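You operate a simulated robot arm through the tools that you are given. There is no shell and no other tool.

The job below is to be done with a simulated robot arm. You get a single attempt, and the scene is never put back.

Task
Put things in order on the side table. At the end: the orange carton (marked "JUICE") stands where the black sink plug stood; the yellow lemon half stands where the white jar (marked "BALM") stood; the white jar from the side table stands on top of the grey ring cover; the black sink plug stands where the yellow lemon half stood; whatever was shut is shut again. Leave all else as you found it, and nothing knocked over.

It is judged by the outcome, as a careful person would: the job done as asked, and still so three seconds after it is handed in. It fails if anything else is knocked over, pushed out of place, dropped, spilled or broken. A push-on lid holds only when it is set on centred and level and pressed home; a screw cap is set on level and turned clockwise until tight.

Robot
A 7-joint arm with a two-finger parallel gripper, fixed in place. Base frame: the origin is on the floor under the middle of its stand, x ahead of it, y to its left, z up; the work surface is at about z = 780. Lengths are in mm, angles in rad, forces in N, time in s.
With the tool pointing down near the work surface it reaches from about 100 to 660 mm from the base axis. Its first joint turns from -1.152 to 1.152 rad. Payload 1.57 kg.
The TCP is the grasp point between the finger pads, 30 mm short of the fingertips. In the tool frame z runs along the fingers and y along their closing line. Largest opening 80 mm; finger width 17, thickness 12; the body of the gripper, 40 by 82 mm, starts 80 mm behind the TCP.
Orientation is that of the tool frame in the base frame, as a unit quaternion [w, x, y, z]. With the fingers straight down and closing along the base's y, the tool's x points along the base's -x, its y along +y and its z along -z.

Tools
- The arm moves only by the tool drive_tool. Its argument "rows" is a list of rows, each a list of 3 entries, a list of its own where there are three numbers: the shift along the tool's x, y, z in mm, then the turn, a rotation vector about the tool's x, y, z in rad, then the opening, from 0 (shut) to 1 (fully open). In form: [[[x, y, z], [ax, ay, az], grip], ...]. A call has 1 to 20 rows; each row shifts and turns the commanded pose from where the row before left it, along the tool's axes as they then stand. Each row takes 0.2 s and may step no farther than 50 mm and 0.15 rad from the row before; otherwise, or with a gripper value out of range, the whole call is refused. Where a pose cannot be reached the arm comes as near as it can. A force on the tool above 40 N (or 10 N above the force at the start of the call, whichever is more), or a blocked arm, ends the call early, and 0.2 s more pass. Each finger travels about 72 mm/s and halts on what it meets, pressing with about 31 N; the grip force reading is that of the motor and also rises with nothing between the fingers. The clock runs only during rows and for 0.2 s after the last one: add rows that do not move to give the fingers time. The reply holds the time, the measured pose of the TCP, the force on the tool along the base axes, the opening and the grip force, in the units named above and with some noise, with the torque about the TCP (base axes, N m) and any sound that the robot's microphone picked up.
- Cameras (640 x 400 px; columns grow to the right, rows downward): "scene" is fixed at [35.7, 418.5, 1423.6]; the picture's right is [-0.92, -0.40, 0.00], its down [-0.23, 0.52, -0.82] and it looks along [0.33, -0.75, -0.57] (base axes); focal length 352 px, centre (320, 200). "wrist" rides on the gripper at [72, -7, -122] in the tool frame; the picture's right is [0.09, 1.00, 0.00], its down [-0.84, 0.08, -0.54] and it looks along [-0.54, 0.05, 0.84] (tool axes); focal length 238 px, centre (320, 200). There is no depth. A picture from a camera that has moved, and an enlarged one, comes with that camera's place and axes in the base frame and with its lens.
- capture(camera): a new picture of that camera. It takes no simulated time.
- zoom(camera, box): a new picture of the part [left, top, right, bottom] of that camera's present view, enlarged. It takes no simulated time.
- finish_job(): hands the job in; it is judged then, once.

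Places have to be worked out from the pictures, the camera data and where the tool is seen. Open the gripper and draw the arm clear of the work before you hand the job in, unless the task says otherwise.

The tools are called after ">>>" as name(argument=value, ...) on one line, values as JSON. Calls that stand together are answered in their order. drive_tool: Moves the arm, as the interface text tells. Its arguments: {"type":"object","properties":{"rows":{"type":"array","items":{"type":"array"}}},"required":["rows"]} The other tools are called the same way: capture (camera) takes a picture; zoom (camera, box) takes an enlarged picture of a part of a camera's view; finish_job () hands the job in.

At the start:

```text
time: 0.0
tool_pos: [413.4, -198.5, 1126.9]
orientation: [-0.001, 0.0, 1.0, 0.0]
contact_force: [0.3, -0.2, 0.1]
wrist_torque: [-0.03, 0.01, 0.02]
finger_gap: 79.9
gripper_force: 0.1
```

scene: 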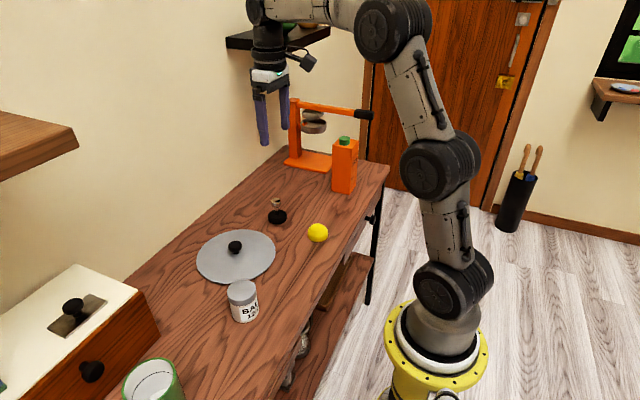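
wrist: 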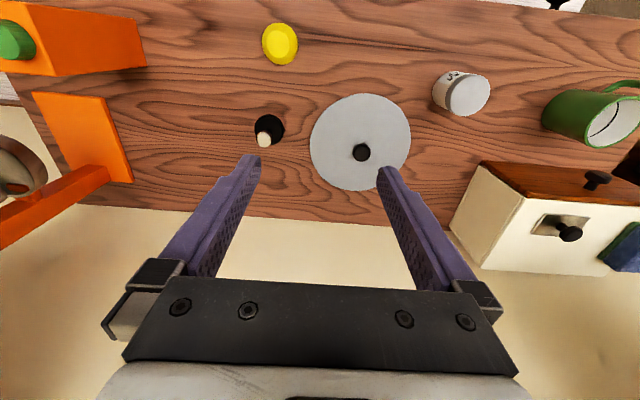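

I'll start by looking closely at both views to identify the objects and work out where they are.

>>> zoom(camera="scene", box=[180, 180, 380, 330])

>>> zoom(camera="scene", box=[220, 80, 420, 230])

>>> zoom(camera="wrist", box=[220, 0, 520, 220])

>>> zoom(camera="scene", box=[0, 250, 300, 400])

>>> zoom(camera="wrist", box=[0, 0, 300, 220])

```text
2.67 times, centred on (280, 255) of scene
camera zoom: at [35.7, 418.5, 1423.6], right [-0.92, -0.4, 0.0], down [-0.23, 0.52, -0.82], along [0.33, -0.75, -0.57], focal length 939 px, centre (427, 53)
```

zoom: 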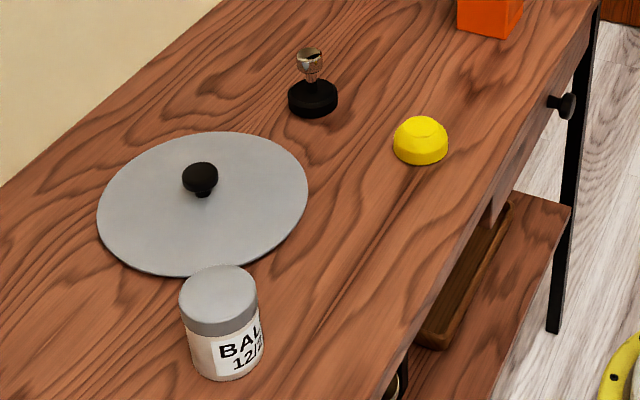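

```text
2.67 times, centred on (320, 155) of scene
camera zoom: at [35.7, 418.5, 1423.6], right [-0.92, -0.4, 0.0], down [-0.23, 0.52, -0.82], along [0.33, -0.75, -0.57], focal length 939 px, centre (320, 320)
```

zoom: 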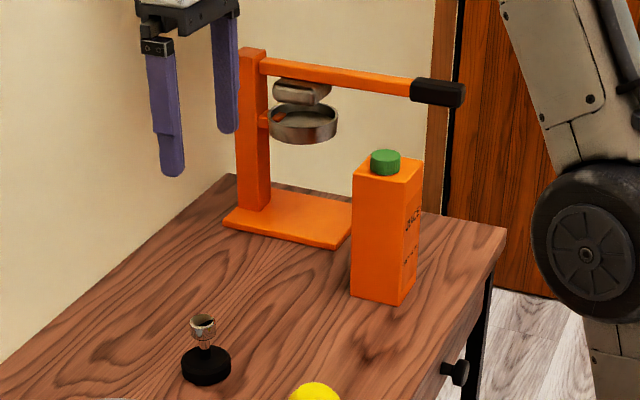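

```text
1.82 times, centred on (370, 110) of wrist
camera zoom: at [340.0, -206.1, 1249.0], right [-0.09, 1.0, 0.0], down [0.84, 0.08, 0.54], along [0.54, 0.05, -0.84], focal length 433 px, centre (229, 364)
```

zoom: 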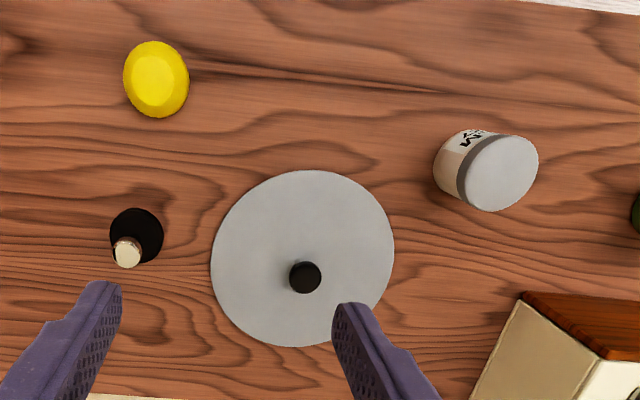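

```text
2.13 times, centred on (150, 325) of scene
camera zoom: at [35.7, 418.5, 1423.6], right [-0.92, -0.4, 0.0], down [-0.23, 0.52, -0.82], along [0.33, -0.75, -0.57], focal length 751 px, centre (683, -67)
```

zoom: 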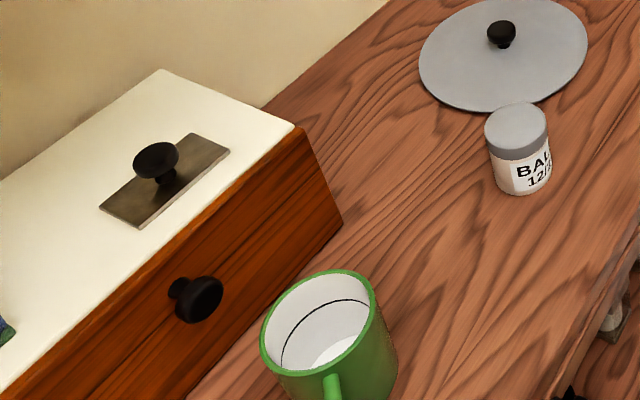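

```text
1.82 times, centred on (150, 110) of wrist
camera zoom: at [340.0, -206.1, 1249.0], right [-0.09, 1.0, 0.0], down [0.84, 0.08, 0.54], along [0.54, 0.05, -0.84], focal length 433 px, centre (629, 364)
```

zoom: 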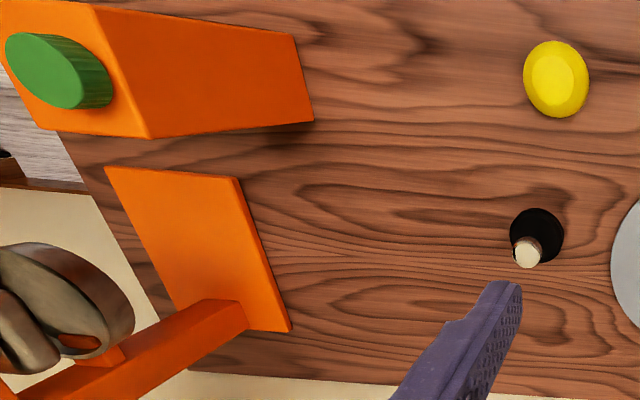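

The jar is at about (380, 38), the lemon at (341, -266), the plug at (482, -288), and the carton at about (363, -535). The grey disc is centred near (497, -106) and is about 200 mm across. I'll move above the jar for a closer view, since it goes first.

>>> drive_tool(rows=[[[5.5, 39.4, 20], [0, 0, 0], 1], [[5.5, 39.4, 20], [0, 0, 0], 1], [[5.5, 39.4, 20], [0, 0, 0], 1], [[5.5, 39.4, 20], [0, 0, 0], 1], [[5.5, 39.4, 20], [0, 0, 0], 1], [[5.5, 39.4, 20], [0, 0, 0], 1], [[0, 0, 0], [0, 0, 0], 1]])

```text
time: 1.6
tool_pos: [379.7, 38.9, 1008.3]
orientation: [0.0, 0.0, 1.0, 0.0]
contact_force: [0.1, 0.3, -0.4]
wrist_torque: [0.01, 0.0, -0.03]
finger_gap: 80.1
gripper_force: 0.0
```

Now above the jar's estimated spot, I'll take wrist and scene pictures to refine its position and size.

>>> capture(camera="wrist")

>>> zoom(camera="wrist", box=[220, 80, 420, 205])

>>> zoom(camera="scene", box=[180, 210, 310, 340])

```text
taken
camera wrist: at [306.1, 30.4, 1130.5], right [-0.09, 1.0, 0.0], down [0.84, 0.08, 0.54], along [0.54, 0.05, -0.84], focal length 238 px, centre (320, 200)
```

wrist: 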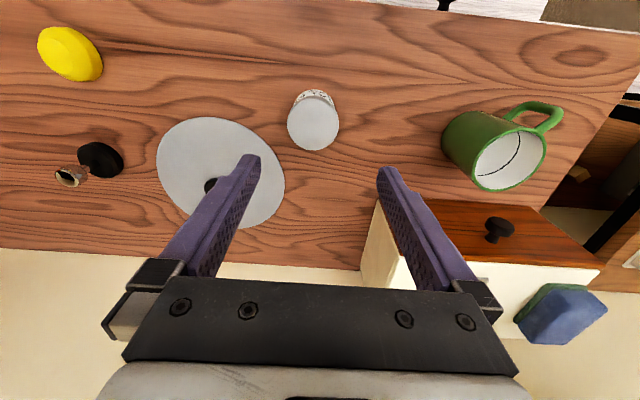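

```text
3.20 times, centred on (320, 142) of wrist
camera zoom: at [306.1, 30.4, 1130.5], right [-0.09, 1.0, 0.0], down [0.84, 0.08, 0.54], along [0.54, 0.05, -0.84], focal length 763 px, centre (320, 384)
```

zoom: 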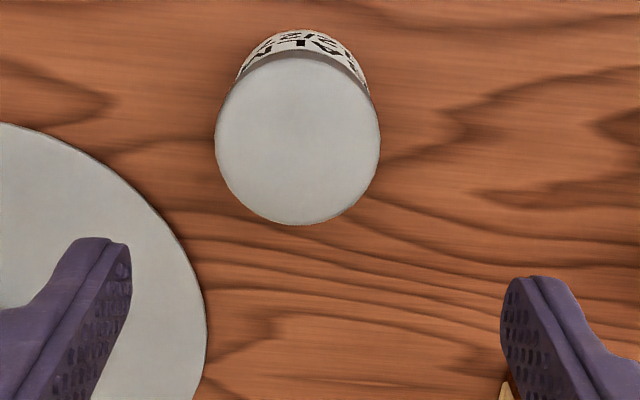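

```text
3.08 times, centred on (245, 275) of scene
camera zoom: at [35.7, 418.5, 1423.6], right [-0.92, -0.4, 0.0], down [-0.23, 0.52, -0.82], along [0.33, -0.75, -0.57], focal length 1084 px, centre (551, -31)
```

zoom: 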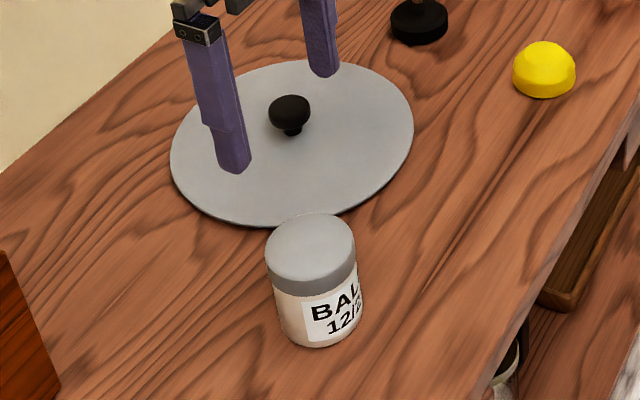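

The wrist and scene views agree: the jar axis is near (384, 29.5), it is about 61 mm in diameter, and its top is near z 848. I'll line up over it and come down to just above the lid to check.

>>> drive_tool(rows=[[[-2.4, -4.7, 25], [0, 0, 0], 1], [[-2.4, -4.7, 25], [0, 0, 0], 1], [[0, 0, 30], [0, 0, 0], 1], [[0, 0, 23], [0, 0, 0], 1], [[0, 0, 0], [0, 0, 0], 1]])

>>> capture(camera="wrist")

>>> zoom(camera="scene", box=[180, 210, 310, 340])

```text
time: 2.8
tool_pos: [385.4, 27.9, 905.8]
orientation: [0.0, -0.001, 1.0, 0.0]
contact_force: [0.8, -0.8, -0.2]
wrist_torque: [-0.02, 0.0, -0.01]
finger_gap: 79.9
gripper_force: 0.0
```

```text
taken
camera wrist: at [311.8, 21.4, 1028.0], right [-0.09, 1.0, 0.0], down [0.84, 0.08, 0.54], along [0.54, 0.05, -0.84], focal length 238 px, centre (320, 200)
```

wrist: 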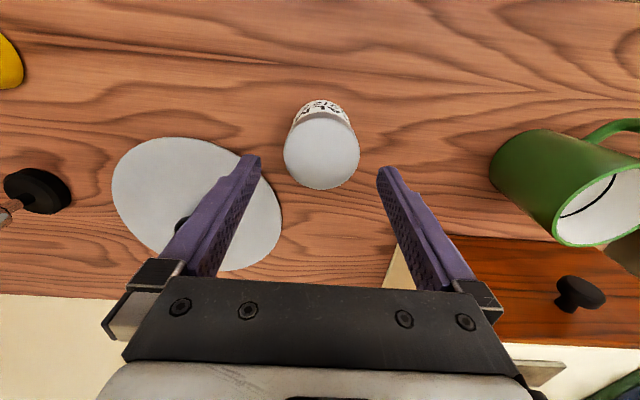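

```text
3.08 times, centred on (245, 275) of scene
camera zoom: at [35.7, 418.5, 1423.6], right [-0.92, -0.4, 0.0], down [-0.23, 0.52, -0.82], along [0.33, -0.75, -0.57], focal length 1084 px, centre (551, -31)
```

zoom: 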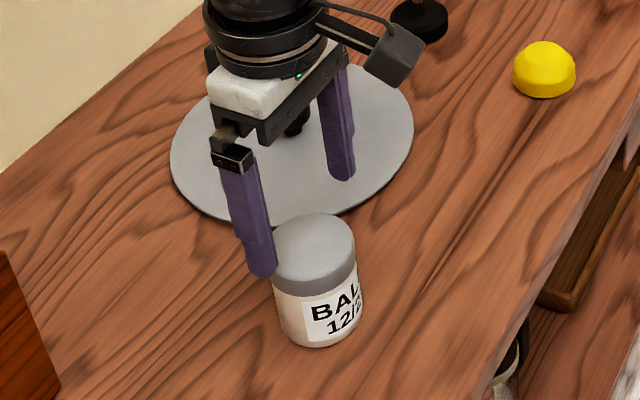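

The lid looks roughly centred between the fingers. I'll zoom in for an exact reading before descending around it.

>>> zoom(camera="wrist", box=[240, 90, 400, 190])

```text
4.00 times, centred on (320, 140) of wrist
camera zoom: at [311.8, 21.4, 1028.0], right [-0.09, 1.0, 0.0], down [0.84, 0.08, 0.54], along [0.54, 0.05, -0.84], focal length 953 px, centre (320, 440)
```

zoom: 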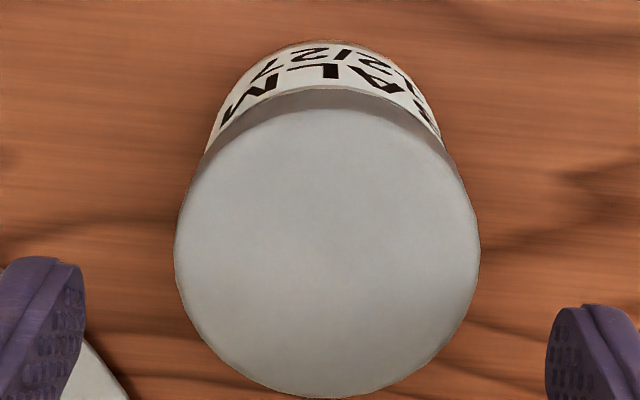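

The jar centre comes out at (382.5, 29.2). I'll shift slightly, go down to TCP z of about 820 with the fingers around the body, and close.

>>> drive_tool(rows=[[[2.5, 1.3, 10], [0, 0, 0], 1], [[0, 0, 20], [0, 0, 0], 1], [[0, 0, 20], [0, 0, 0], 1], [[0, 0, 20], [0, 0, 0], 1], [[0, 0, 16], [0, 0, 0], 1], [[0, 0, 0], [0, 0, 0], 1]])

>>> capture(camera="wrist")

>>> zoom(camera="scene", box=[180, 210, 310, 340])

```text
time: 4.2
tool_pos: [383.2, 30.3, 818.2]
orientation: [0.0, 0.0, 1.0, 0.0]
contact_force: [0.1, -0.2, 0.9]
wrist_torque: [-0.03, -0.02, 0.03]
finger_gap: 80.0
gripper_force: 0.2
```

```text
taken
camera wrist: at [309.0, 22.0, 940.2], right [-0.09, 1.0, 0.0], down [0.84, 0.08, 0.54], along [0.54, 0.05, -0.84], focal length 238 px, centre (320, 200)
```

wrist: 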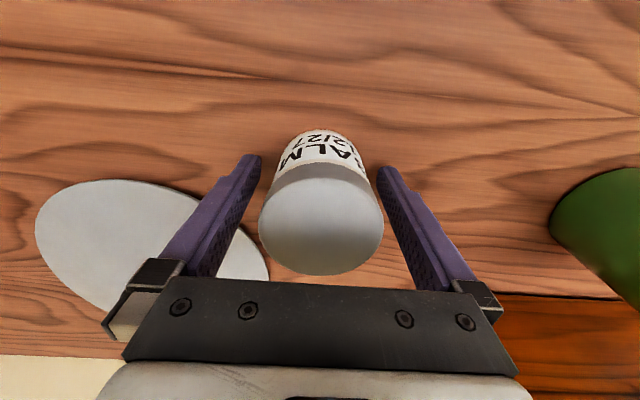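

```text
3.08 times, centred on (245, 275) of scene
camera zoom: at [35.7, 418.5, 1423.6], right [-0.92, -0.4, 0.0], down [-0.23, 0.52, -0.82], along [0.33, -0.75, -0.57], focal length 1084 px, centre (551, -31)
```

zoom: 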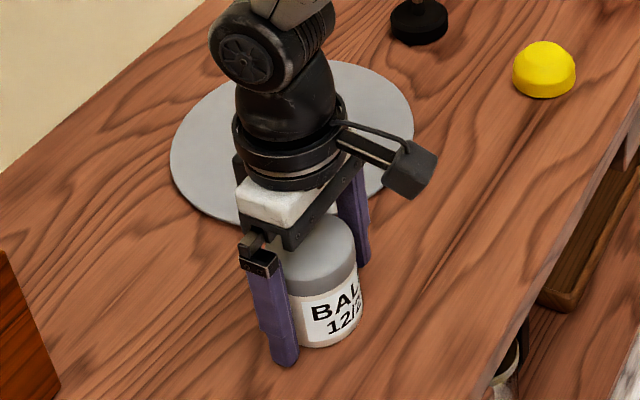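

Both fingers straddle the jar with clearance on each side, so I'll close on it.

>>> drive_tool(rows=[[[0, 0, 0], [0, 0, 0], 0.8], [[0, 0, 0], [0, 0, 0], 0.6], [[0, 0, 0], [0, 0, 0], 0.6], [[0, 0, 0], [0, 0, 0], 0.6]])

```text
time: 5.2
tool_pos: [383.3, 29.2, 817.9]
orientation: [0.001, 0.0, 1.0, 0.001]
contact_force: [0.3, 0.3, -0.7]
wrist_torque: [-0.04, 0.0, -0.01]
finger_gap: 58.8
gripper_force: 30.4
```

The grip holds at 58.8 mm and 30 N. I'll lift slowly and check that the jar comes up whole.

>>> drive_tool(rows=[[[0, 0, -5], [0, 0, 0], 0.6], [[0, 0, -15], [0, 0, 0], 0.6], [[0, 0, -20], [0, 0, 0], 0.6], [[0, 0, -20], [0, 0, 0], 0.6], [[0, 0, 0], [0, 0, 0], 0.6]])

>>> zoom(camera="scene", box=[180, 200, 310, 330])

>>> capture(camera="wrist")

```text
time: 6.4
tool_pos: [383.0, 29.4, 878.0]
orientation: [0.0, 0.0, 1.0, 0.0]
contact_force: [0.2, 0.4, -1.2]
wrist_torque: [0.03, 0.0, 0.01]
finger_gap: 59.0
gripper_force: 30.9
```

```text
3.08 times, centred on (245, 265) of scene
camera zoom: at [35.7, 418.5, 1423.6], right [-0.92, -0.4, 0.0], down [-0.23, 0.52, -0.82], along [0.33, -0.75, -0.57], focal length 1084 px, centre (551, 0)
```

zoom: 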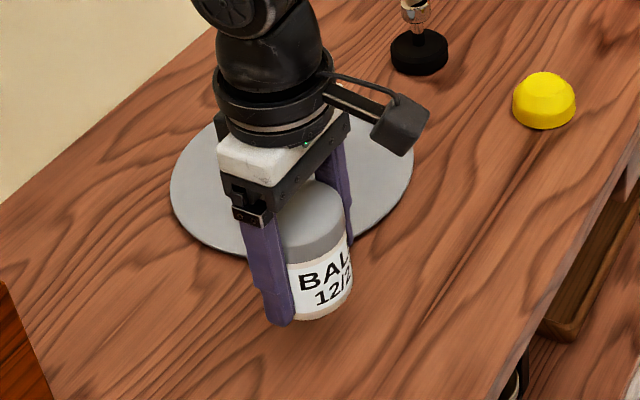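

```text
taken
camera wrist: at [310.3, 22.0, 1000.6], right [-0.09, 1.0, 0.0], down [0.84, 0.08, 0.54], along [0.54, 0.05, -0.84], focal length 238 px, centre (320, 200)
```

wrist: 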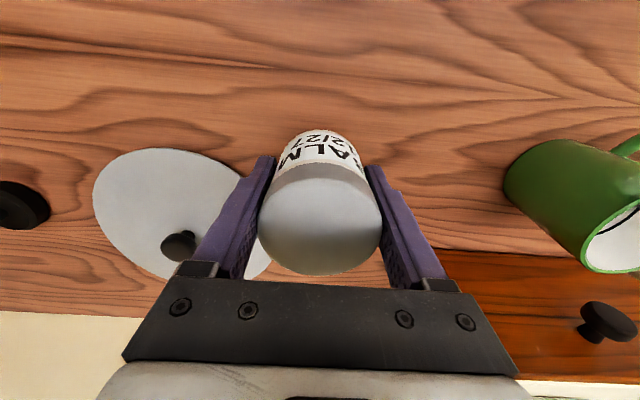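

The jar hangs upright. The disc centre works out at about (503.5, -110.5) with a radius of about 101 mm and the knob in the middle. I'll set the jar on the near side of the knob at about (446, -110.5), moving over there first.

>>> drive_tool(rows=[[[-16, -35, 0], [0, 0, 0], 0.6], [[-16, -35, 0], [0, 0, 0], 0.6], [[-16, -35, 0], [0, 0, 0], 0.6], [[-16, -35, 0], [0, 0, 0], 0.6], [[0, 0, 0], [0, 0, 0], 0.6]])

>>> capture(camera="wrist")

>>> zoom(camera="scene", box=[170, 180, 300, 310])

```text
time: 7.6
tool_pos: [446.0, -111.0, 877.4]
orientation: [0.0, 0.0, 1.0, 0.0]
contact_force: [0.4, 0.9, -1.5]
wrist_torque: [0.02, 0.02, -0.01]
finger_gap: 58.7
gripper_force: 30.8
```

```text
taken
camera wrist: at [372.9, -118.6, 1000.6], right [-0.09, 1.0, 0.0], down [0.84, 0.08, 0.54], along [0.54, 0.05, -0.84], focal length 238 px, centre (320, 200)
```

wrist: 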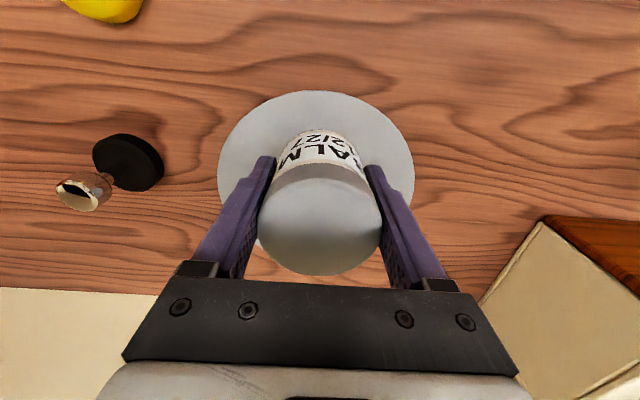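

```text
3.08 times, centred on (235, 245) of scene
camera zoom: at [35.7, 418.5, 1423.6], right [-0.92, -0.4, 0.0], down [-0.23, 0.52, -0.82], along [0.33, -0.75, -0.57], focal length 1084 px, centre (582, 62)
```

zoom: 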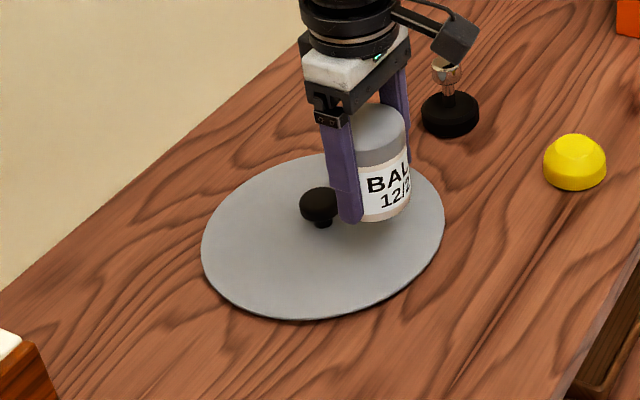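

The disc's near edge is at about x 403 and its centre about (504, -112), so the jar is well placed between knob and rim. I'll lower it to just above the disc, then finish in small steps.

>>> drive_tool(rows=[[[0, 0, 15], [0, 0, 0], 0.6], [[0, 0, 15], [0, 0, 0], 0.6], [[0, 0, 15], [0, 0, 0], 0.6], [[0, 0, 5], [0, 0, 0], 0.6], [[0, 0, 0], [0, 0, 0], 0.6]])

>>> zoom(camera="scene", box=[170, 180, 300, 310])

>>> capture(camera="wrist")

```text
time: 8.8
tool_pos: [447.4, -112.1, 829.8]
orientation: [0.001, 0.0, 1.0, -0.001]
contact_force: [-7.4, 1.1, 21.9]
wrist_torque: [0.02, 0.33, 0.01]
finger_gap: 58.8
gripper_force: 30.8
```

```text
3.08 times, centred on (235, 245) of scene
camera zoom: at [35.2, 418.6, 1423.6], right [-0.92, -0.4, 0.0], down [-0.23, 0.52, -0.82], along [0.33, -0.75, -0.57], focal length 1084 px, centre (582, 62)
```

zoom: 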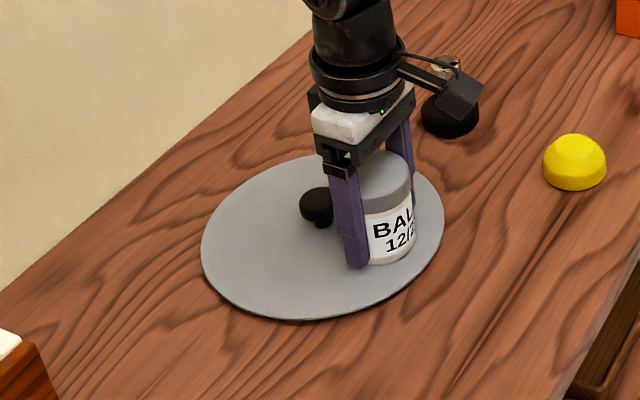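

```text
taken
camera wrist: at [373.1, -118.8, 952.4], right [-0.09, 1.0, 0.0], down [0.83, 0.08, 0.55], along [0.54, 0.05, -0.84], focal length 238 px, centre (320, 200)
```

wrist: 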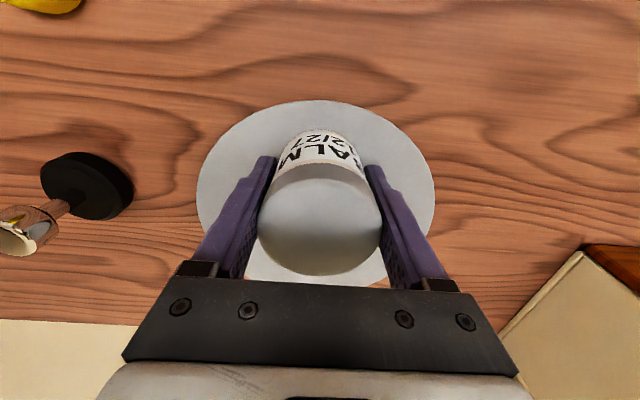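

Contact came earlier than I expected, with a 22 N upward force, so the disc top is about 10 mm above the table. I'll ease up about 2 mm to take off the load before releasing.

>>> drive_tool(rows=[[[0, 0, -2], [0, 0, 0], 0.6], [[0, 0, 0], [0, 0, 0], 0.6]])

```text
time: 9.4
tool_pos: [447.3, -111.7, 831.0]
orientation: [0.002, 0.0, 1.0, -0.001]
contact_force: [-1.7, -4.1, 13.0]
wrist_torque: [-0.13, -0.05, -0.01]
finger_gap: 58.5
gripper_force: 31.0
```

There is still 13 N of support force, so the surface sits higher than it looked. I'll zoom in on the disc edge to understand its shape before releasing.

>>> zoom(camera="scene", box=[190, 225, 280, 290])

>>> zoom(camera="wrist", box=[190, 90, 450, 290])

```text
6.15 times, centred on (235, 258) of scene
camera zoom: at [35.5, 418.4, 1423.6], right [-0.92, -0.4, 0.0], down [-0.23, 0.52, -0.82], along [0.33, -0.75, -0.57], focal length 2167 px, centre (843, -154)
```

zoom: 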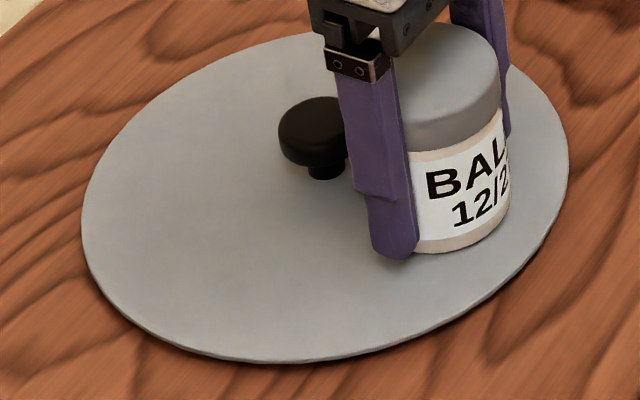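

```text
2.00 times, centred on (320, 190) of wrist
camera zoom: at [373.5, -118.7, 952.5], right [-0.09, 1.0, 0.0], down [0.84, 0.08, 0.54], along [0.54, 0.05, -0.84], focal length 477 px, centre (320, 220)
```

zoom: 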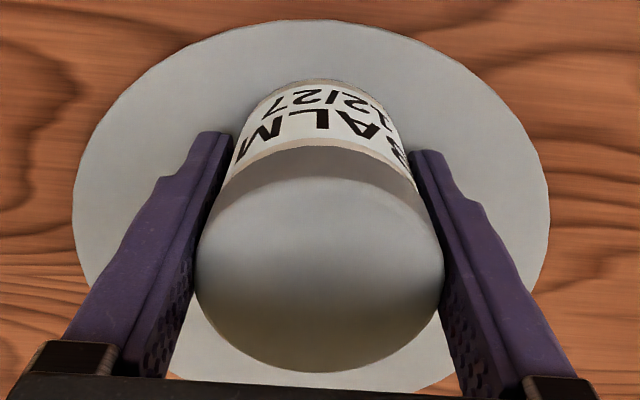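

The disc is thin-edged but raised slightly, and it did not tilt at all under 22 N at this spot, so it will carry the jar. I'll ease up the remaining load and check the force.

>>> drive_tool(rows=[[[0, 0, -1.5], [0, 0, 0], 0.6], [[0, 0, 0], [0, 0, 0], 0.6]])

```text
time: 10.0
tool_pos: [445.6, -111.5, 830.7]
orientation: [-0.001, -0.001, 1.0, 0.0]
contact_force: [1.8, -0.1, 3.0]
wrist_torque: [-0.01, -0.2, 0.06]
finger_gap: 58.9
gripper_force: 31.1
```

The load is down to 3 N, so I'll open the fingers slowly and confirm the jar stands by itself.

>>> drive_tool(rows=[[[0, 0, 0], [0, 0, 0], 0.78], [[0, 0, 0], [0, 0, 0], 0.9], [[0, 0, 0], [0, 0, 0], 1], [[0, 0, 0], [0, 0, 0], 1]])

>>> zoom(camera="wrist", box=[190, 90, 450, 290])

>>> zoom(camera="scene", box=[190, 215, 280, 290])

```text
time: 11.0
tool_pos: [446.0, -111.7, 831.3]
orientation: [0.0, 0.0, 1.0, 0.001]
contact_force: [-0.2, -0.5, 0.1]
wrist_torque: [-0.05, 0.02, 0.01]
finger_gap: 79.7
gripper_force: 0.1
```

```text
2.00 times, centred on (320, 190) of wrist
camera zoom: at [372.7, -118.4, 953.6], right [-0.09, 1.0, 0.0], down [0.84, 0.08, 0.54], along [0.54, 0.05, -0.84], focal length 477 px, centre (320, 220)
```

zoom: 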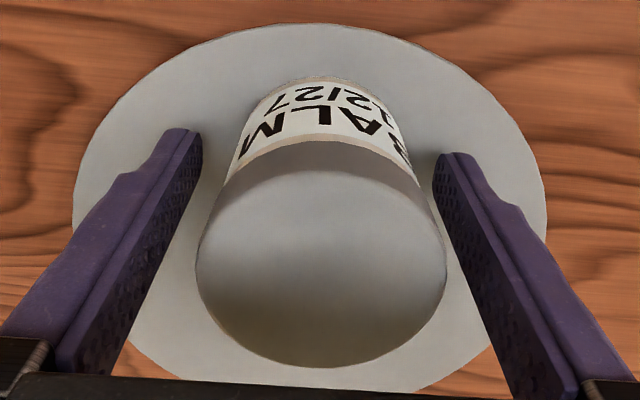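

```text
5.33 times, centred on (235, 252) of scene
camera zoom: at [35.7, 418.5, 1423.6], right [-0.92, -0.4, 0.0], down [-0.23, 0.52, -0.82], along [0.33, -0.75, -0.57], focal length 1878 px, centre (773, -80)
```

zoom: 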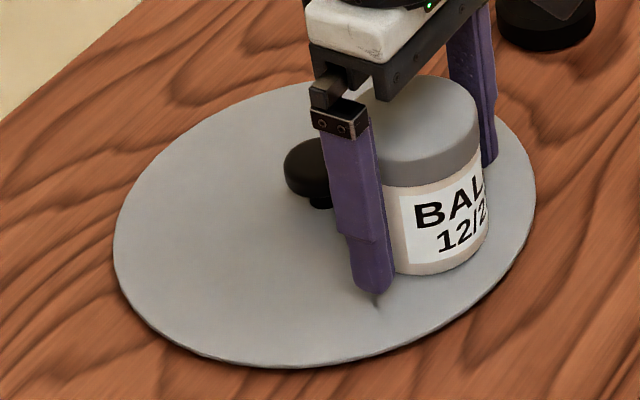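

The jar stands free on the cover, so I'll go straight up clear of it and then across to above the lemon half.

>>> drive_tool(rows=[[[0, 0, -10], [0, 0, 0], 1], [[0, 0, -25], [0, 0, 0], 1], [[0, 0, -40], [0, 0, 0], 1], [[0, 0, -45], [0, 0, 0], 1], [[24, -36, 0], [0, 0, 0], 1], [[24, -36, 0], [0, 0, 0], 1], [[24, -36, 0], [0, 0, 0], 1], [[24, -36, 0], [0, 0, 0], 1], [[9, -12, 0], [0, 0, 0], 1], [[0, 0, 0], [0, 0, 0], 1]])

>>> capture(camera="wrist")

>>> zoom(camera="scene", box=[190, 175, 350, 295])

```text
time: 13.2
tool_pos: [340.9, -265.7, 951.8]
orientation: [0.0, 0.0, 1.0, 0.0]
contact_force: [-0.8, -0.3, -0.3]
wrist_torque: [0.03, -0.02, 0.01]
finger_gap: 79.9
gripper_force: 0.1
```

```text
taken
camera wrist: at [268.0, -273.2, 1074.8], right [-0.09, 1.0, 0.0], down [0.84, 0.08, 0.54], along [0.54, 0.05, -0.84], focal length 238 px, centre (320, 200)
```

wrist: 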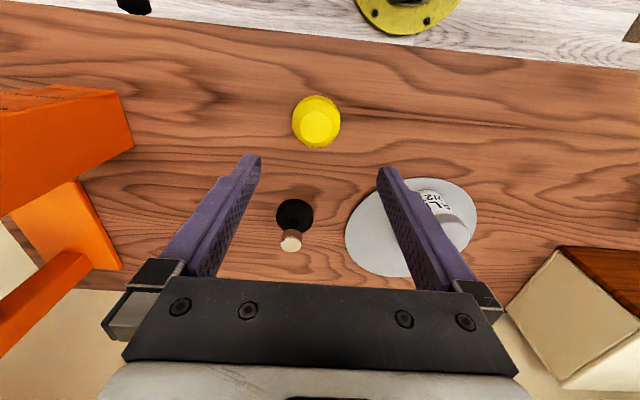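

```text
3.33 times, centred on (270, 235) of scene
camera zoom: at [35.7, 418.5, 1423.6], right [-0.92, -0.4, 0.0], down [-0.23, 0.52, -0.82], along [0.33, -0.75, -0.57], focal length 1174 px, centre (487, 83)
```

zoom: 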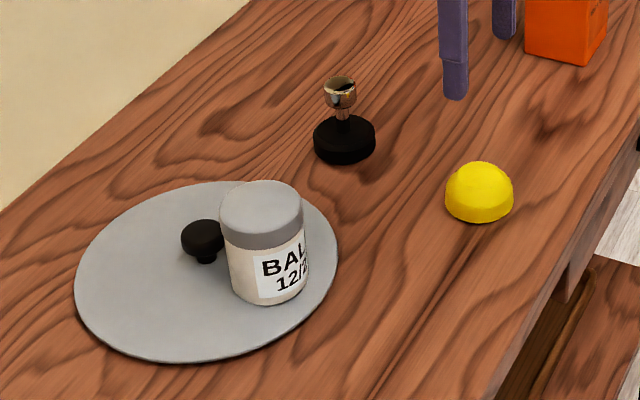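

The jar stands well on the cover. Next I'll zoom on the lemon and the plug to measure them.

>>> zoom(camera="wrist", box=[260, 80, 380, 160])

>>> zoom(camera="wrist", box=[240, 180, 360, 260])

>>> zoom(camera="scene", box=[255, 185, 345, 255])

```text
5.00 times, centred on (320, 120) of wrist
camera zoom: at [268.0, -273.2, 1074.8], right [-0.09, 1.0, 0.0], down [0.84, 0.08, 0.54], along [0.54, 0.05, -0.84], focal length 1192 px, centre (320, 600)
```

zoom: 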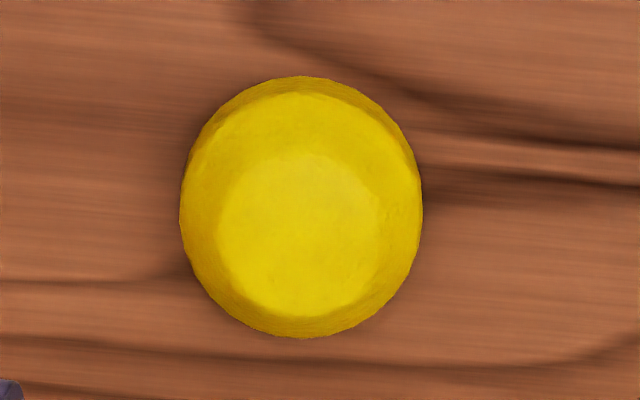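

```text
5.00 times, centred on (300, 220) of wrist
camera zoom: at [268.0, -273.2, 1074.8], right [-0.09, 1.0, 0.0], down [0.84, 0.08, 0.54], along [0.54, 0.05, -0.84], focal length 1192 px, centre (420, 100)
```

zoom: 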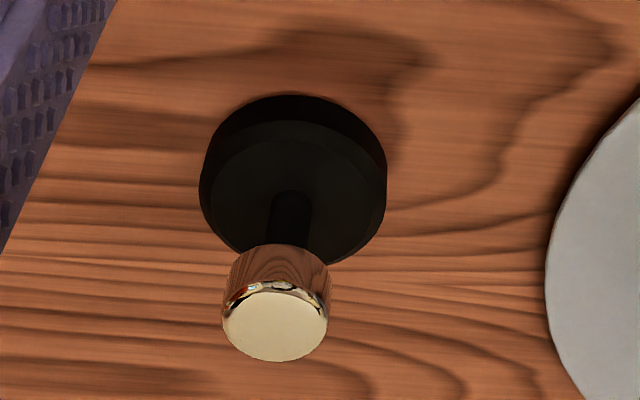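

```text
5.71 times, centred on (300, 220) of scene
camera zoom: at [35.7, 418.5, 1423.6], right [-0.92, -0.4, 0.0], down [-0.23, 0.52, -0.82], along [0.33, -0.75, -0.57], focal length 2012 px, centre (434, 86)
```

zoom: 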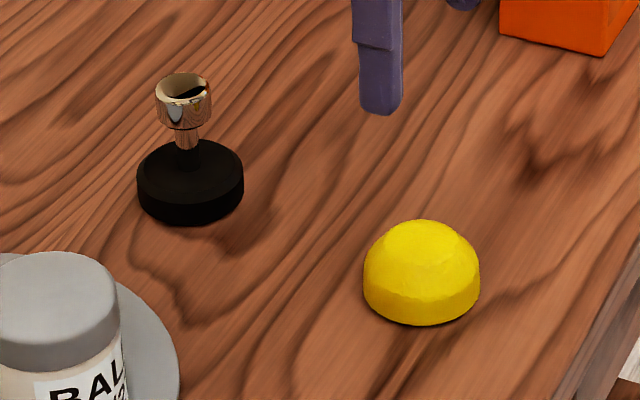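

The lemon half is centred at about (343.5, -271), roughly 58 mm across and 33 mm tall, with near-vertical sides at its base. I'll line up over it and come part-way down.

>>> drive_tool(rows=[[[-2.6, -5.3, 20], [0, 0, 0], 1], [[0, 0, 30], [0, 0, 0], 1], [[0, 0, 30], [0, 0, 0], 1], [[0, 0, 15], [0, 0, 0], 1], [[0, 0, 0], [0, 0, 0], 1]])

>>> capture(camera="wrist")

>>> zoom(camera="wrist", box=[230, 100, 410, 215])

```text
time: 14.4
tool_pos: [343.8, -270.1, 854.8]
orientation: [0.0, 0.0, 1.0, 0.0]
contact_force: [0.3, 0.0, 1.1]
wrist_torque: [-0.02, -0.03, 0.0]
finger_gap: 79.9
gripper_force: 0.1
```

```text
taken
camera wrist: at [271.3, -278.1, 977.8], right [-0.09, 1.0, 0.0], down [0.84, 0.08, 0.54], along [0.54, 0.05, -0.84], focal length 238 px, centre (320, 200)
```

wrist: 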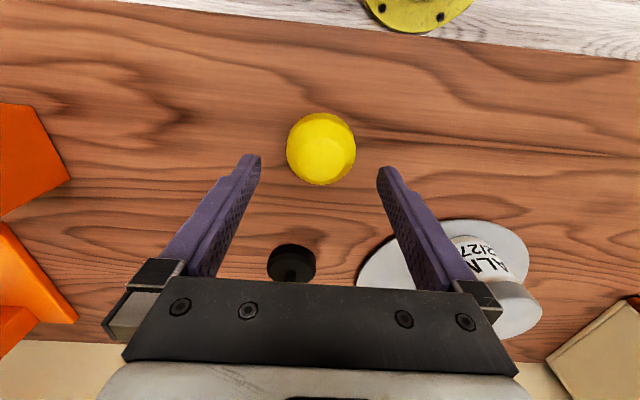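

```text
3.48 times, centred on (320, 158) of wrist
camera zoom: at [271.3, -278.1, 977.8], right [-0.09, 1.0, 0.0], down [0.84, 0.08, 0.54], along [0.54, 0.05, -0.84], focal length 829 px, centre (320, 348)
```

zoom: 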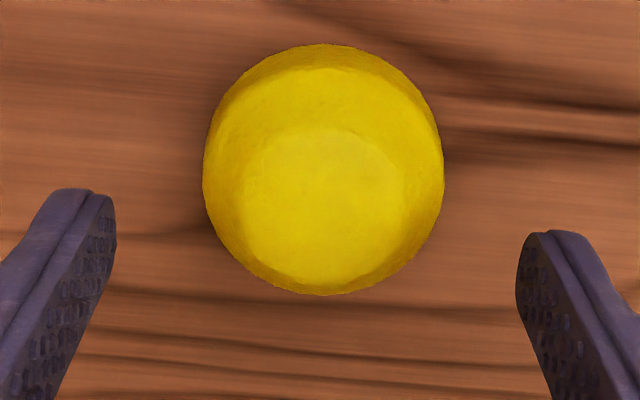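

The lemon is centred under the TCP to within 1 mm. I'll descend until the fingertips are a few millimetres above the table.

>>> drive_tool(rows=[[[-0.5, -0.3, 15], [0, 0, 0], 1], [[0, 0, 15], [0, 0, 0], 1], [[0, 0, 9], [0, 0, 0], 1], [[0, 0, 0], [0, 0, 0], 1]])

>>> capture(camera="wrist")

>>> zoom(camera="scene", box=[270, 190, 360, 260])

```text
time: 15.4
tool_pos: [345.1, -271.9, 817.3]
orientation: [-0.001, -0.001, 1.0, 0.0]
contact_force: [0.3, -0.2, 0.8]
wrist_torque: [0.01, -0.02, 0.03]
finger_gap: 79.9
gripper_force: 0.0
```

```text
taken
camera wrist: at [271.7, -279.2, 939.0], right [-0.09, 1.0, 0.0], down [0.84, 0.08, 0.54], along [0.54, 0.05, -0.84], focal length 238 px, centre (320, 200)
```

wrist: 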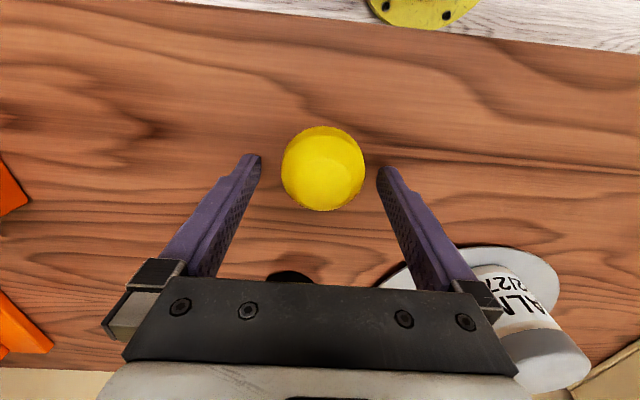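

```text
5.71 times, centred on (315, 225) of scene
camera zoom: at [35.7, 418.5, 1423.6], right [-0.92, -0.4, 0.0], down [-0.23, 0.52, -0.82], along [0.33, -0.75, -0.57], focal length 2012 px, centre (349, 57)
```

zoom: 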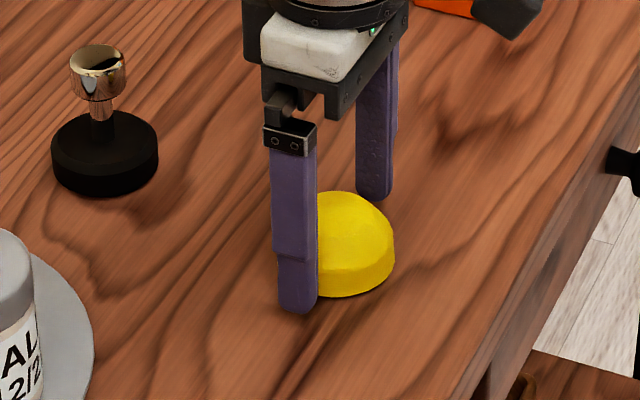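

At TCP z of 817 the fingertips are still a few millimetres up. I'll lower another 3.5 mm and close on the lemon's base.

>>> drive_tool(rows=[[[0, 0, 3.5], [0, 0, 0], 1], [[0, 0, 0], [0, 0, 0], 1]])

```text
time: 16.0
tool_pos: [345.0, -272.3, 813.2]
orientation: [0.0, -0.001, 1.0, 0.0]
contact_force: [-1.2, 0.4, 0.2]
wrist_torque: [-0.01, 0.01, -0.01]
finger_gap: 80.2
gripper_force: 0.1
```

There is no table contact at z 813, so I'll close on the lemon gradually and read the gap.

>>> drive_tool(rows=[[[0, 0, 0], [0, 0, 0], 0.8], [[0, 0, 0], [0, 0, 0], 0.65], [[0, 0, 0], [0, 0, 0], 0.65], [[0, 0, 0], [0, 0, 0], 0.65]])

>>> zoom(camera="wrist", box=[230, 100, 410, 240])

>>> zoom(camera="scene", box=[270, 190, 360, 260])

```text
time: 17.0
tool_pos: [343.9, -270.9, 811.9]
orientation: [0.0, -0.001, 1.0, 0.0]
contact_force: [0.1, -0.1, -0.1]
wrist_torque: [-0.02, 0.0, -0.02]
finger_gap: 55.8
gripper_force: 31.3
```

```text
2.86 times, centred on (320, 170) of wrist
camera zoom: at [271.2, -279.2, 935.9], right [-0.09, 1.0, 0.0], down [0.84, 0.08, 0.54], along [0.54, 0.05, -0.84], focal length 681 px, centre (320, 286)
```

zoom: 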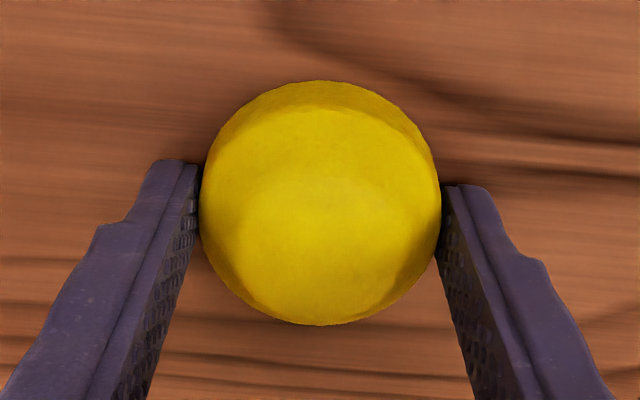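

```text
5.71 times, centred on (315, 225) of scene
camera zoom: at [35.7, 418.5, 1423.6], right [-0.92, -0.4, 0.0], down [-0.23, 0.52, -0.82], along [0.33, -0.75, -0.57], focal length 2012 px, centre (349, 57)
```

zoom: 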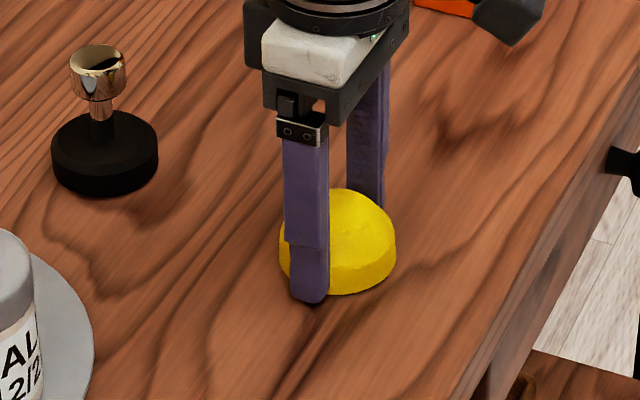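

The grip is on the lemon's base at 55.8 mm. I'll lift gently and check that it doesn't slip.

>>> drive_tool(rows=[[[0, 0, -4], [0, 0, 0], 0.65], [[0, 0, -8], [0, 0, 0], 0.65], [[0, 0, -15], [0, 0, 0], 0.65], [[0, 0, -25], [0, 0, 0], 0.65], [[0, 0, -25], [0, 0, 0], 0.65], [[0, 0, 0], [0, 0, 0], 0.65]])

>>> zoom(camera="wrist", box=[230, 100, 410, 240])

>>> zoom(camera="scene", box=[260, 170, 350, 240])

```text
time: 18.4
tool_pos: [344.9, -271.8, 890.4]
orientation: [0.0, -0.001, 1.0, 0.0]
contact_force: [0.4, 0.0, -0.8]
wrist_torque: [-0.03, -0.02, 0.0]
finger_gap: 55.7
gripper_force: 30.4
```

```text
2.86 times, centred on (320, 170) of wrist
camera zoom: at [270.3, -278.3, 1013.0], right [-0.09, 1.0, 0.0], down [0.84, 0.08, 0.54], along [0.54, 0.05, -0.84], focal length 681 px, centre (320, 286)
```

zoom: 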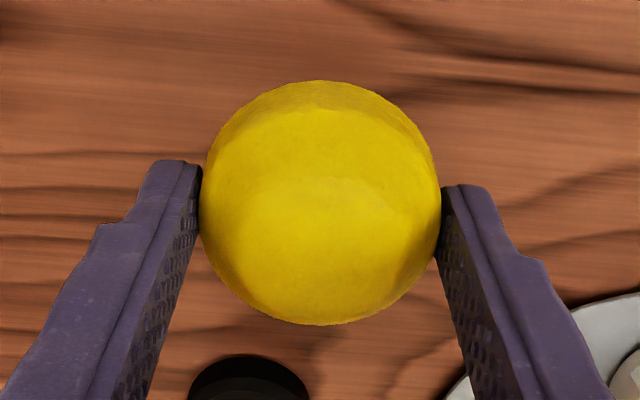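

```text
5.71 times, centred on (305, 205) of scene
camera zoom: at [35.7, 418.5, 1423.6], right [-0.92, -0.4, 0.0], down [-0.23, 0.52, -0.82], along [0.33, -0.75, -0.57], focal length 2012 px, centre (406, 171)
```

zoom: 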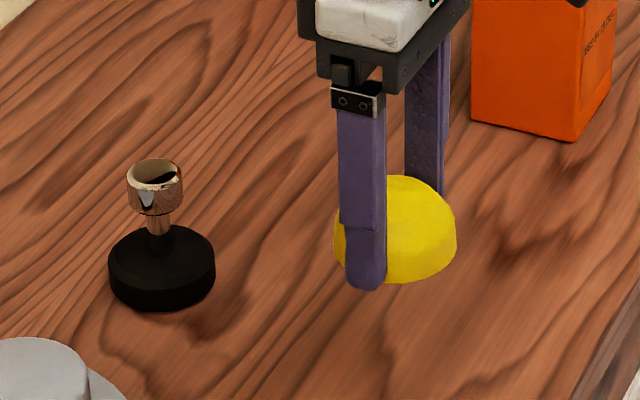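

The lemon is held level and didn't slip. I'll carry it across to the jar's old spot at (382, 29.3).

>>> drive_tool(rows=[[[-5.3, 43, 0], [0, 0, 0], 0.65], [[-5.3, 43, 0], [0, 0, 0], 0.65], [[-5.3, 43, 0], [0, 0, 0], 0.65], [[-5.3, 43, 0], [0, 0, 0], 0.65], [[-5.3, 43, 0], [0, 0, 0], 0.65], [[-5.3, 43, 0], [0, 0, 0], 0.65], [[-5.3, 43, 0], [0, 0, 0], 0.65], [[0, 0, 0], [0, 0, 0], 0.65], [[0, 0, 0], [0, 0, 0], 0.65]])

>>> capture(camera="wrist")

>>> zoom(camera="scene", box=[180, 200, 310, 330])

```text
time: 20.4
tool_pos: [384.5, 28.5, 891.4]
orientation: [0.0, 0.0, 1.0, 0.0]
contact_force: [-0.7, -0.3, -0.7]
wrist_torque: [-0.05, 0.02, -0.04]
finger_gap: 55.2
gripper_force: 31.0
```

```text
taken
camera wrist: at [310.3, 20.6, 1014.4], right [-0.09, 1.0, 0.0], down [0.84, 0.08, 0.54], along [0.54, 0.05, -0.84], focal length 238 px, centre (320, 200)
```

wrist: 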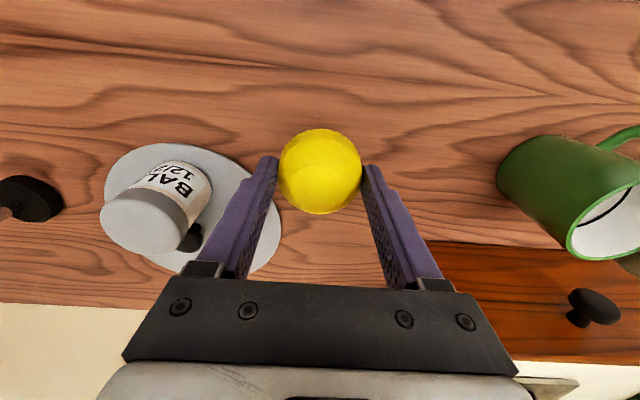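

```text
3.08 times, centred on (245, 265) of scene
camera zoom: at [35.7, 418.5, 1423.6], right [-0.92, -0.4, 0.0], down [-0.23, 0.52, -0.82], along [0.33, -0.75, -0.57], focal length 1084 px, centre (551, 0)
```

zoom: 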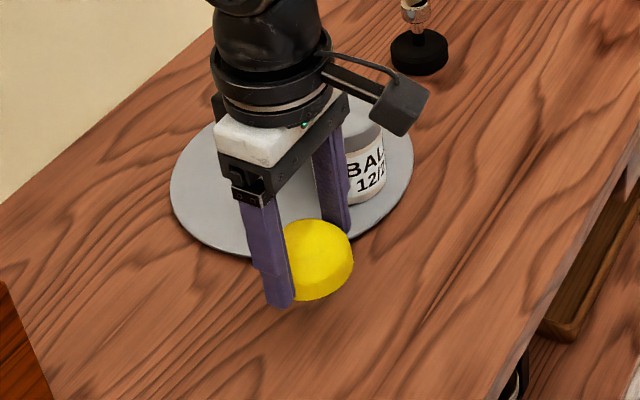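

The lemon looks as if it may have rotated slightly about the finger axis during the carry. I'll zoom in to judge its tilt.

>>> zoom(camera="wrist", box=[250, 110, 390, 225])

>>> zoom(camera="scene", box=[225, 250, 325, 320])

```text
3.48 times, centred on (320, 168) of wrist
camera zoom: at [310.3, 20.6, 1014.4], right [-0.09, 1.0, 0.0], down [0.84, 0.08, 0.54], along [0.54, 0.05, -0.84], focal length 829 px, centre (320, 313)
```

zoom: 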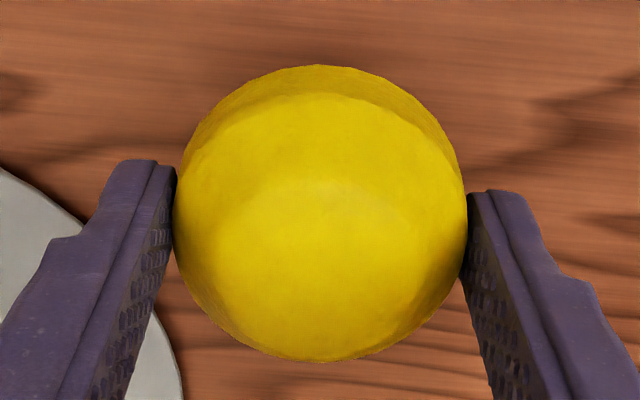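

```text
5.71 times, centred on (275, 285) of scene
camera zoom: at [35.7, 418.5, 1423.6], right [-0.92, -0.4, 0.0], down [-0.23, 0.52, -0.82], along [0.33, -0.75, -0.57], focal length 2012 px, centre (577, -286)
```

zoom: 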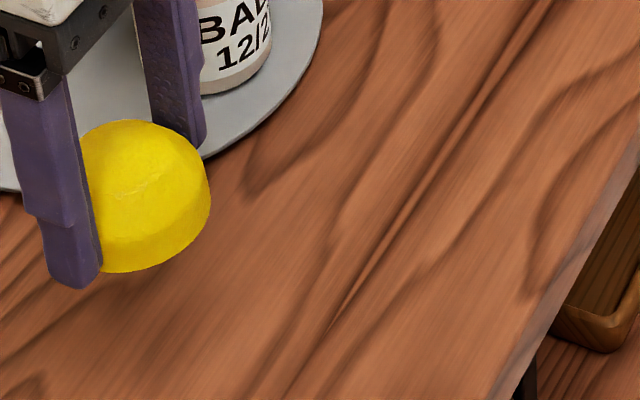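

The lemon still looks level in the wrist view. I'll trim the position and lower it to just above the table.

>>> drive_tool(rows=[[[2, 0.8, 20], [0, 0, 0], 0.65], [[0, 0, 20], [0, 0, 0], 0.65], [[0, 0, 20], [0, 0, 0], 0.65], [[0, 0, 10], [0, 0, 0], 0.65], [[0, 0, 4], [0, 0, 0], 0.65], [[0, 0, 0], [0, 0, 0], 0.65]])

>>> zoom(camera="scene", box=[195, 250, 295, 330])

```text
time: 21.8
tool_pos: [380.9, 30.1, 817.0]
orientation: [0.0, 0.0, 1.0, 0.001]
contact_force: [0.4, 0.4, 0.2]
wrist_torque: [0.0, 0.01, 0.02]
finger_gap: 55.7
gripper_force: 30.7
```

```text
5.00 times, centred on (245, 290) of scene
camera zoom: at [35.7, 418.5, 1423.6], right [-0.92, -0.4, 0.0], down [-0.23, 0.52, -0.82], along [0.33, -0.75, -0.57], focal length 1761 px, centre (695, -250)
```

zoom: 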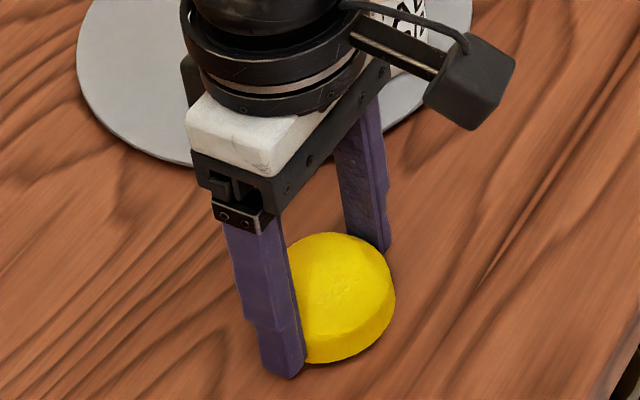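

There is still no contact at 817, so I'll go down in 1 mm steps.

>>> drive_tool(rows=[[[0, 0, 1.2], [0, 0, 0], 0.65], [[0, 0, 1.2], [0, 0, 0], 0.65], [[0, 0, 0], [0, 0, 0], 0.65]])

```text
time: 22.6
tool_pos: [379.0, 30.0, 814.5]
orientation: [0.0, 0.0, 1.0, 0.001]
contact_force: [-0.6, -0.1, -0.7]
wrist_torque: [0.01, -0.02, 0.0]
finger_gap: 55.5
gripper_force: 30.9
```

There is no contact yet at 814.5 and the x reading is a bit low, so I'll step down once more and check the pose with the camera.

>>> drive_tool(rows=[[[0, 0, 1], [0, 0, 0], 0.65], [[0, 0, 0], [0, 0, 0], 0.65]])

>>> capture(camera="wrist")

```text
time: 23.2
tool_pos: [379.9, 30.5, 813.2]
orientation: [0.001, 0.0, 1.0, 0.0]
contact_force: [-0.7, -0.8, 1.6]
wrist_torque: [0.01, 0.05, -0.01]
finger_gap: 55.4
gripper_force: 31.1
```

```text
taken
camera wrist: at [306.4, 22.7, 936.0], right [-0.09, 1.0, 0.0], down [0.84, 0.08, 0.54], along [0.54, 0.05, -0.84], focal length 238 px, centre (320, 200)
```

wrist: 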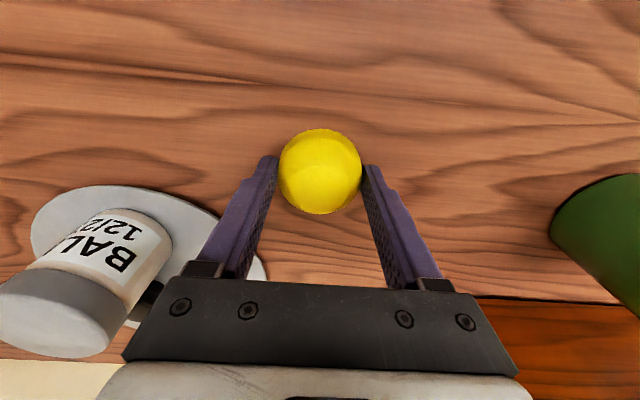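

The lemon is just touching, with 1.6 N on it, at about x 380. The jar stood nearer 382.5, so I'll lift 2 mm, shift 2.5 mm and set it down again.

>>> drive_tool(rows=[[[0, 0, -2.5], [0, 0, 0], 0.65], [[-2.5, -0.7, 0], [0, 0, 0], 0.65], [[0, 0, 1.5], [0, 0, 0], 0.65], [[0, 0, 1.2], [0, 0, 0], 0.65], [[0, 0, 0], [0, 0, 0], 0.65]])

```text
time: 24.4
tool_pos: [382.7, 28.9, 813.3]
orientation: [0.0, 0.001, 1.0, 0.001]
contact_force: [-5.9, -1.9, 12.8]
wrist_torque: [-0.03, 0.2, -0.02]
finger_gap: 55.3
gripper_force: 31.1
```

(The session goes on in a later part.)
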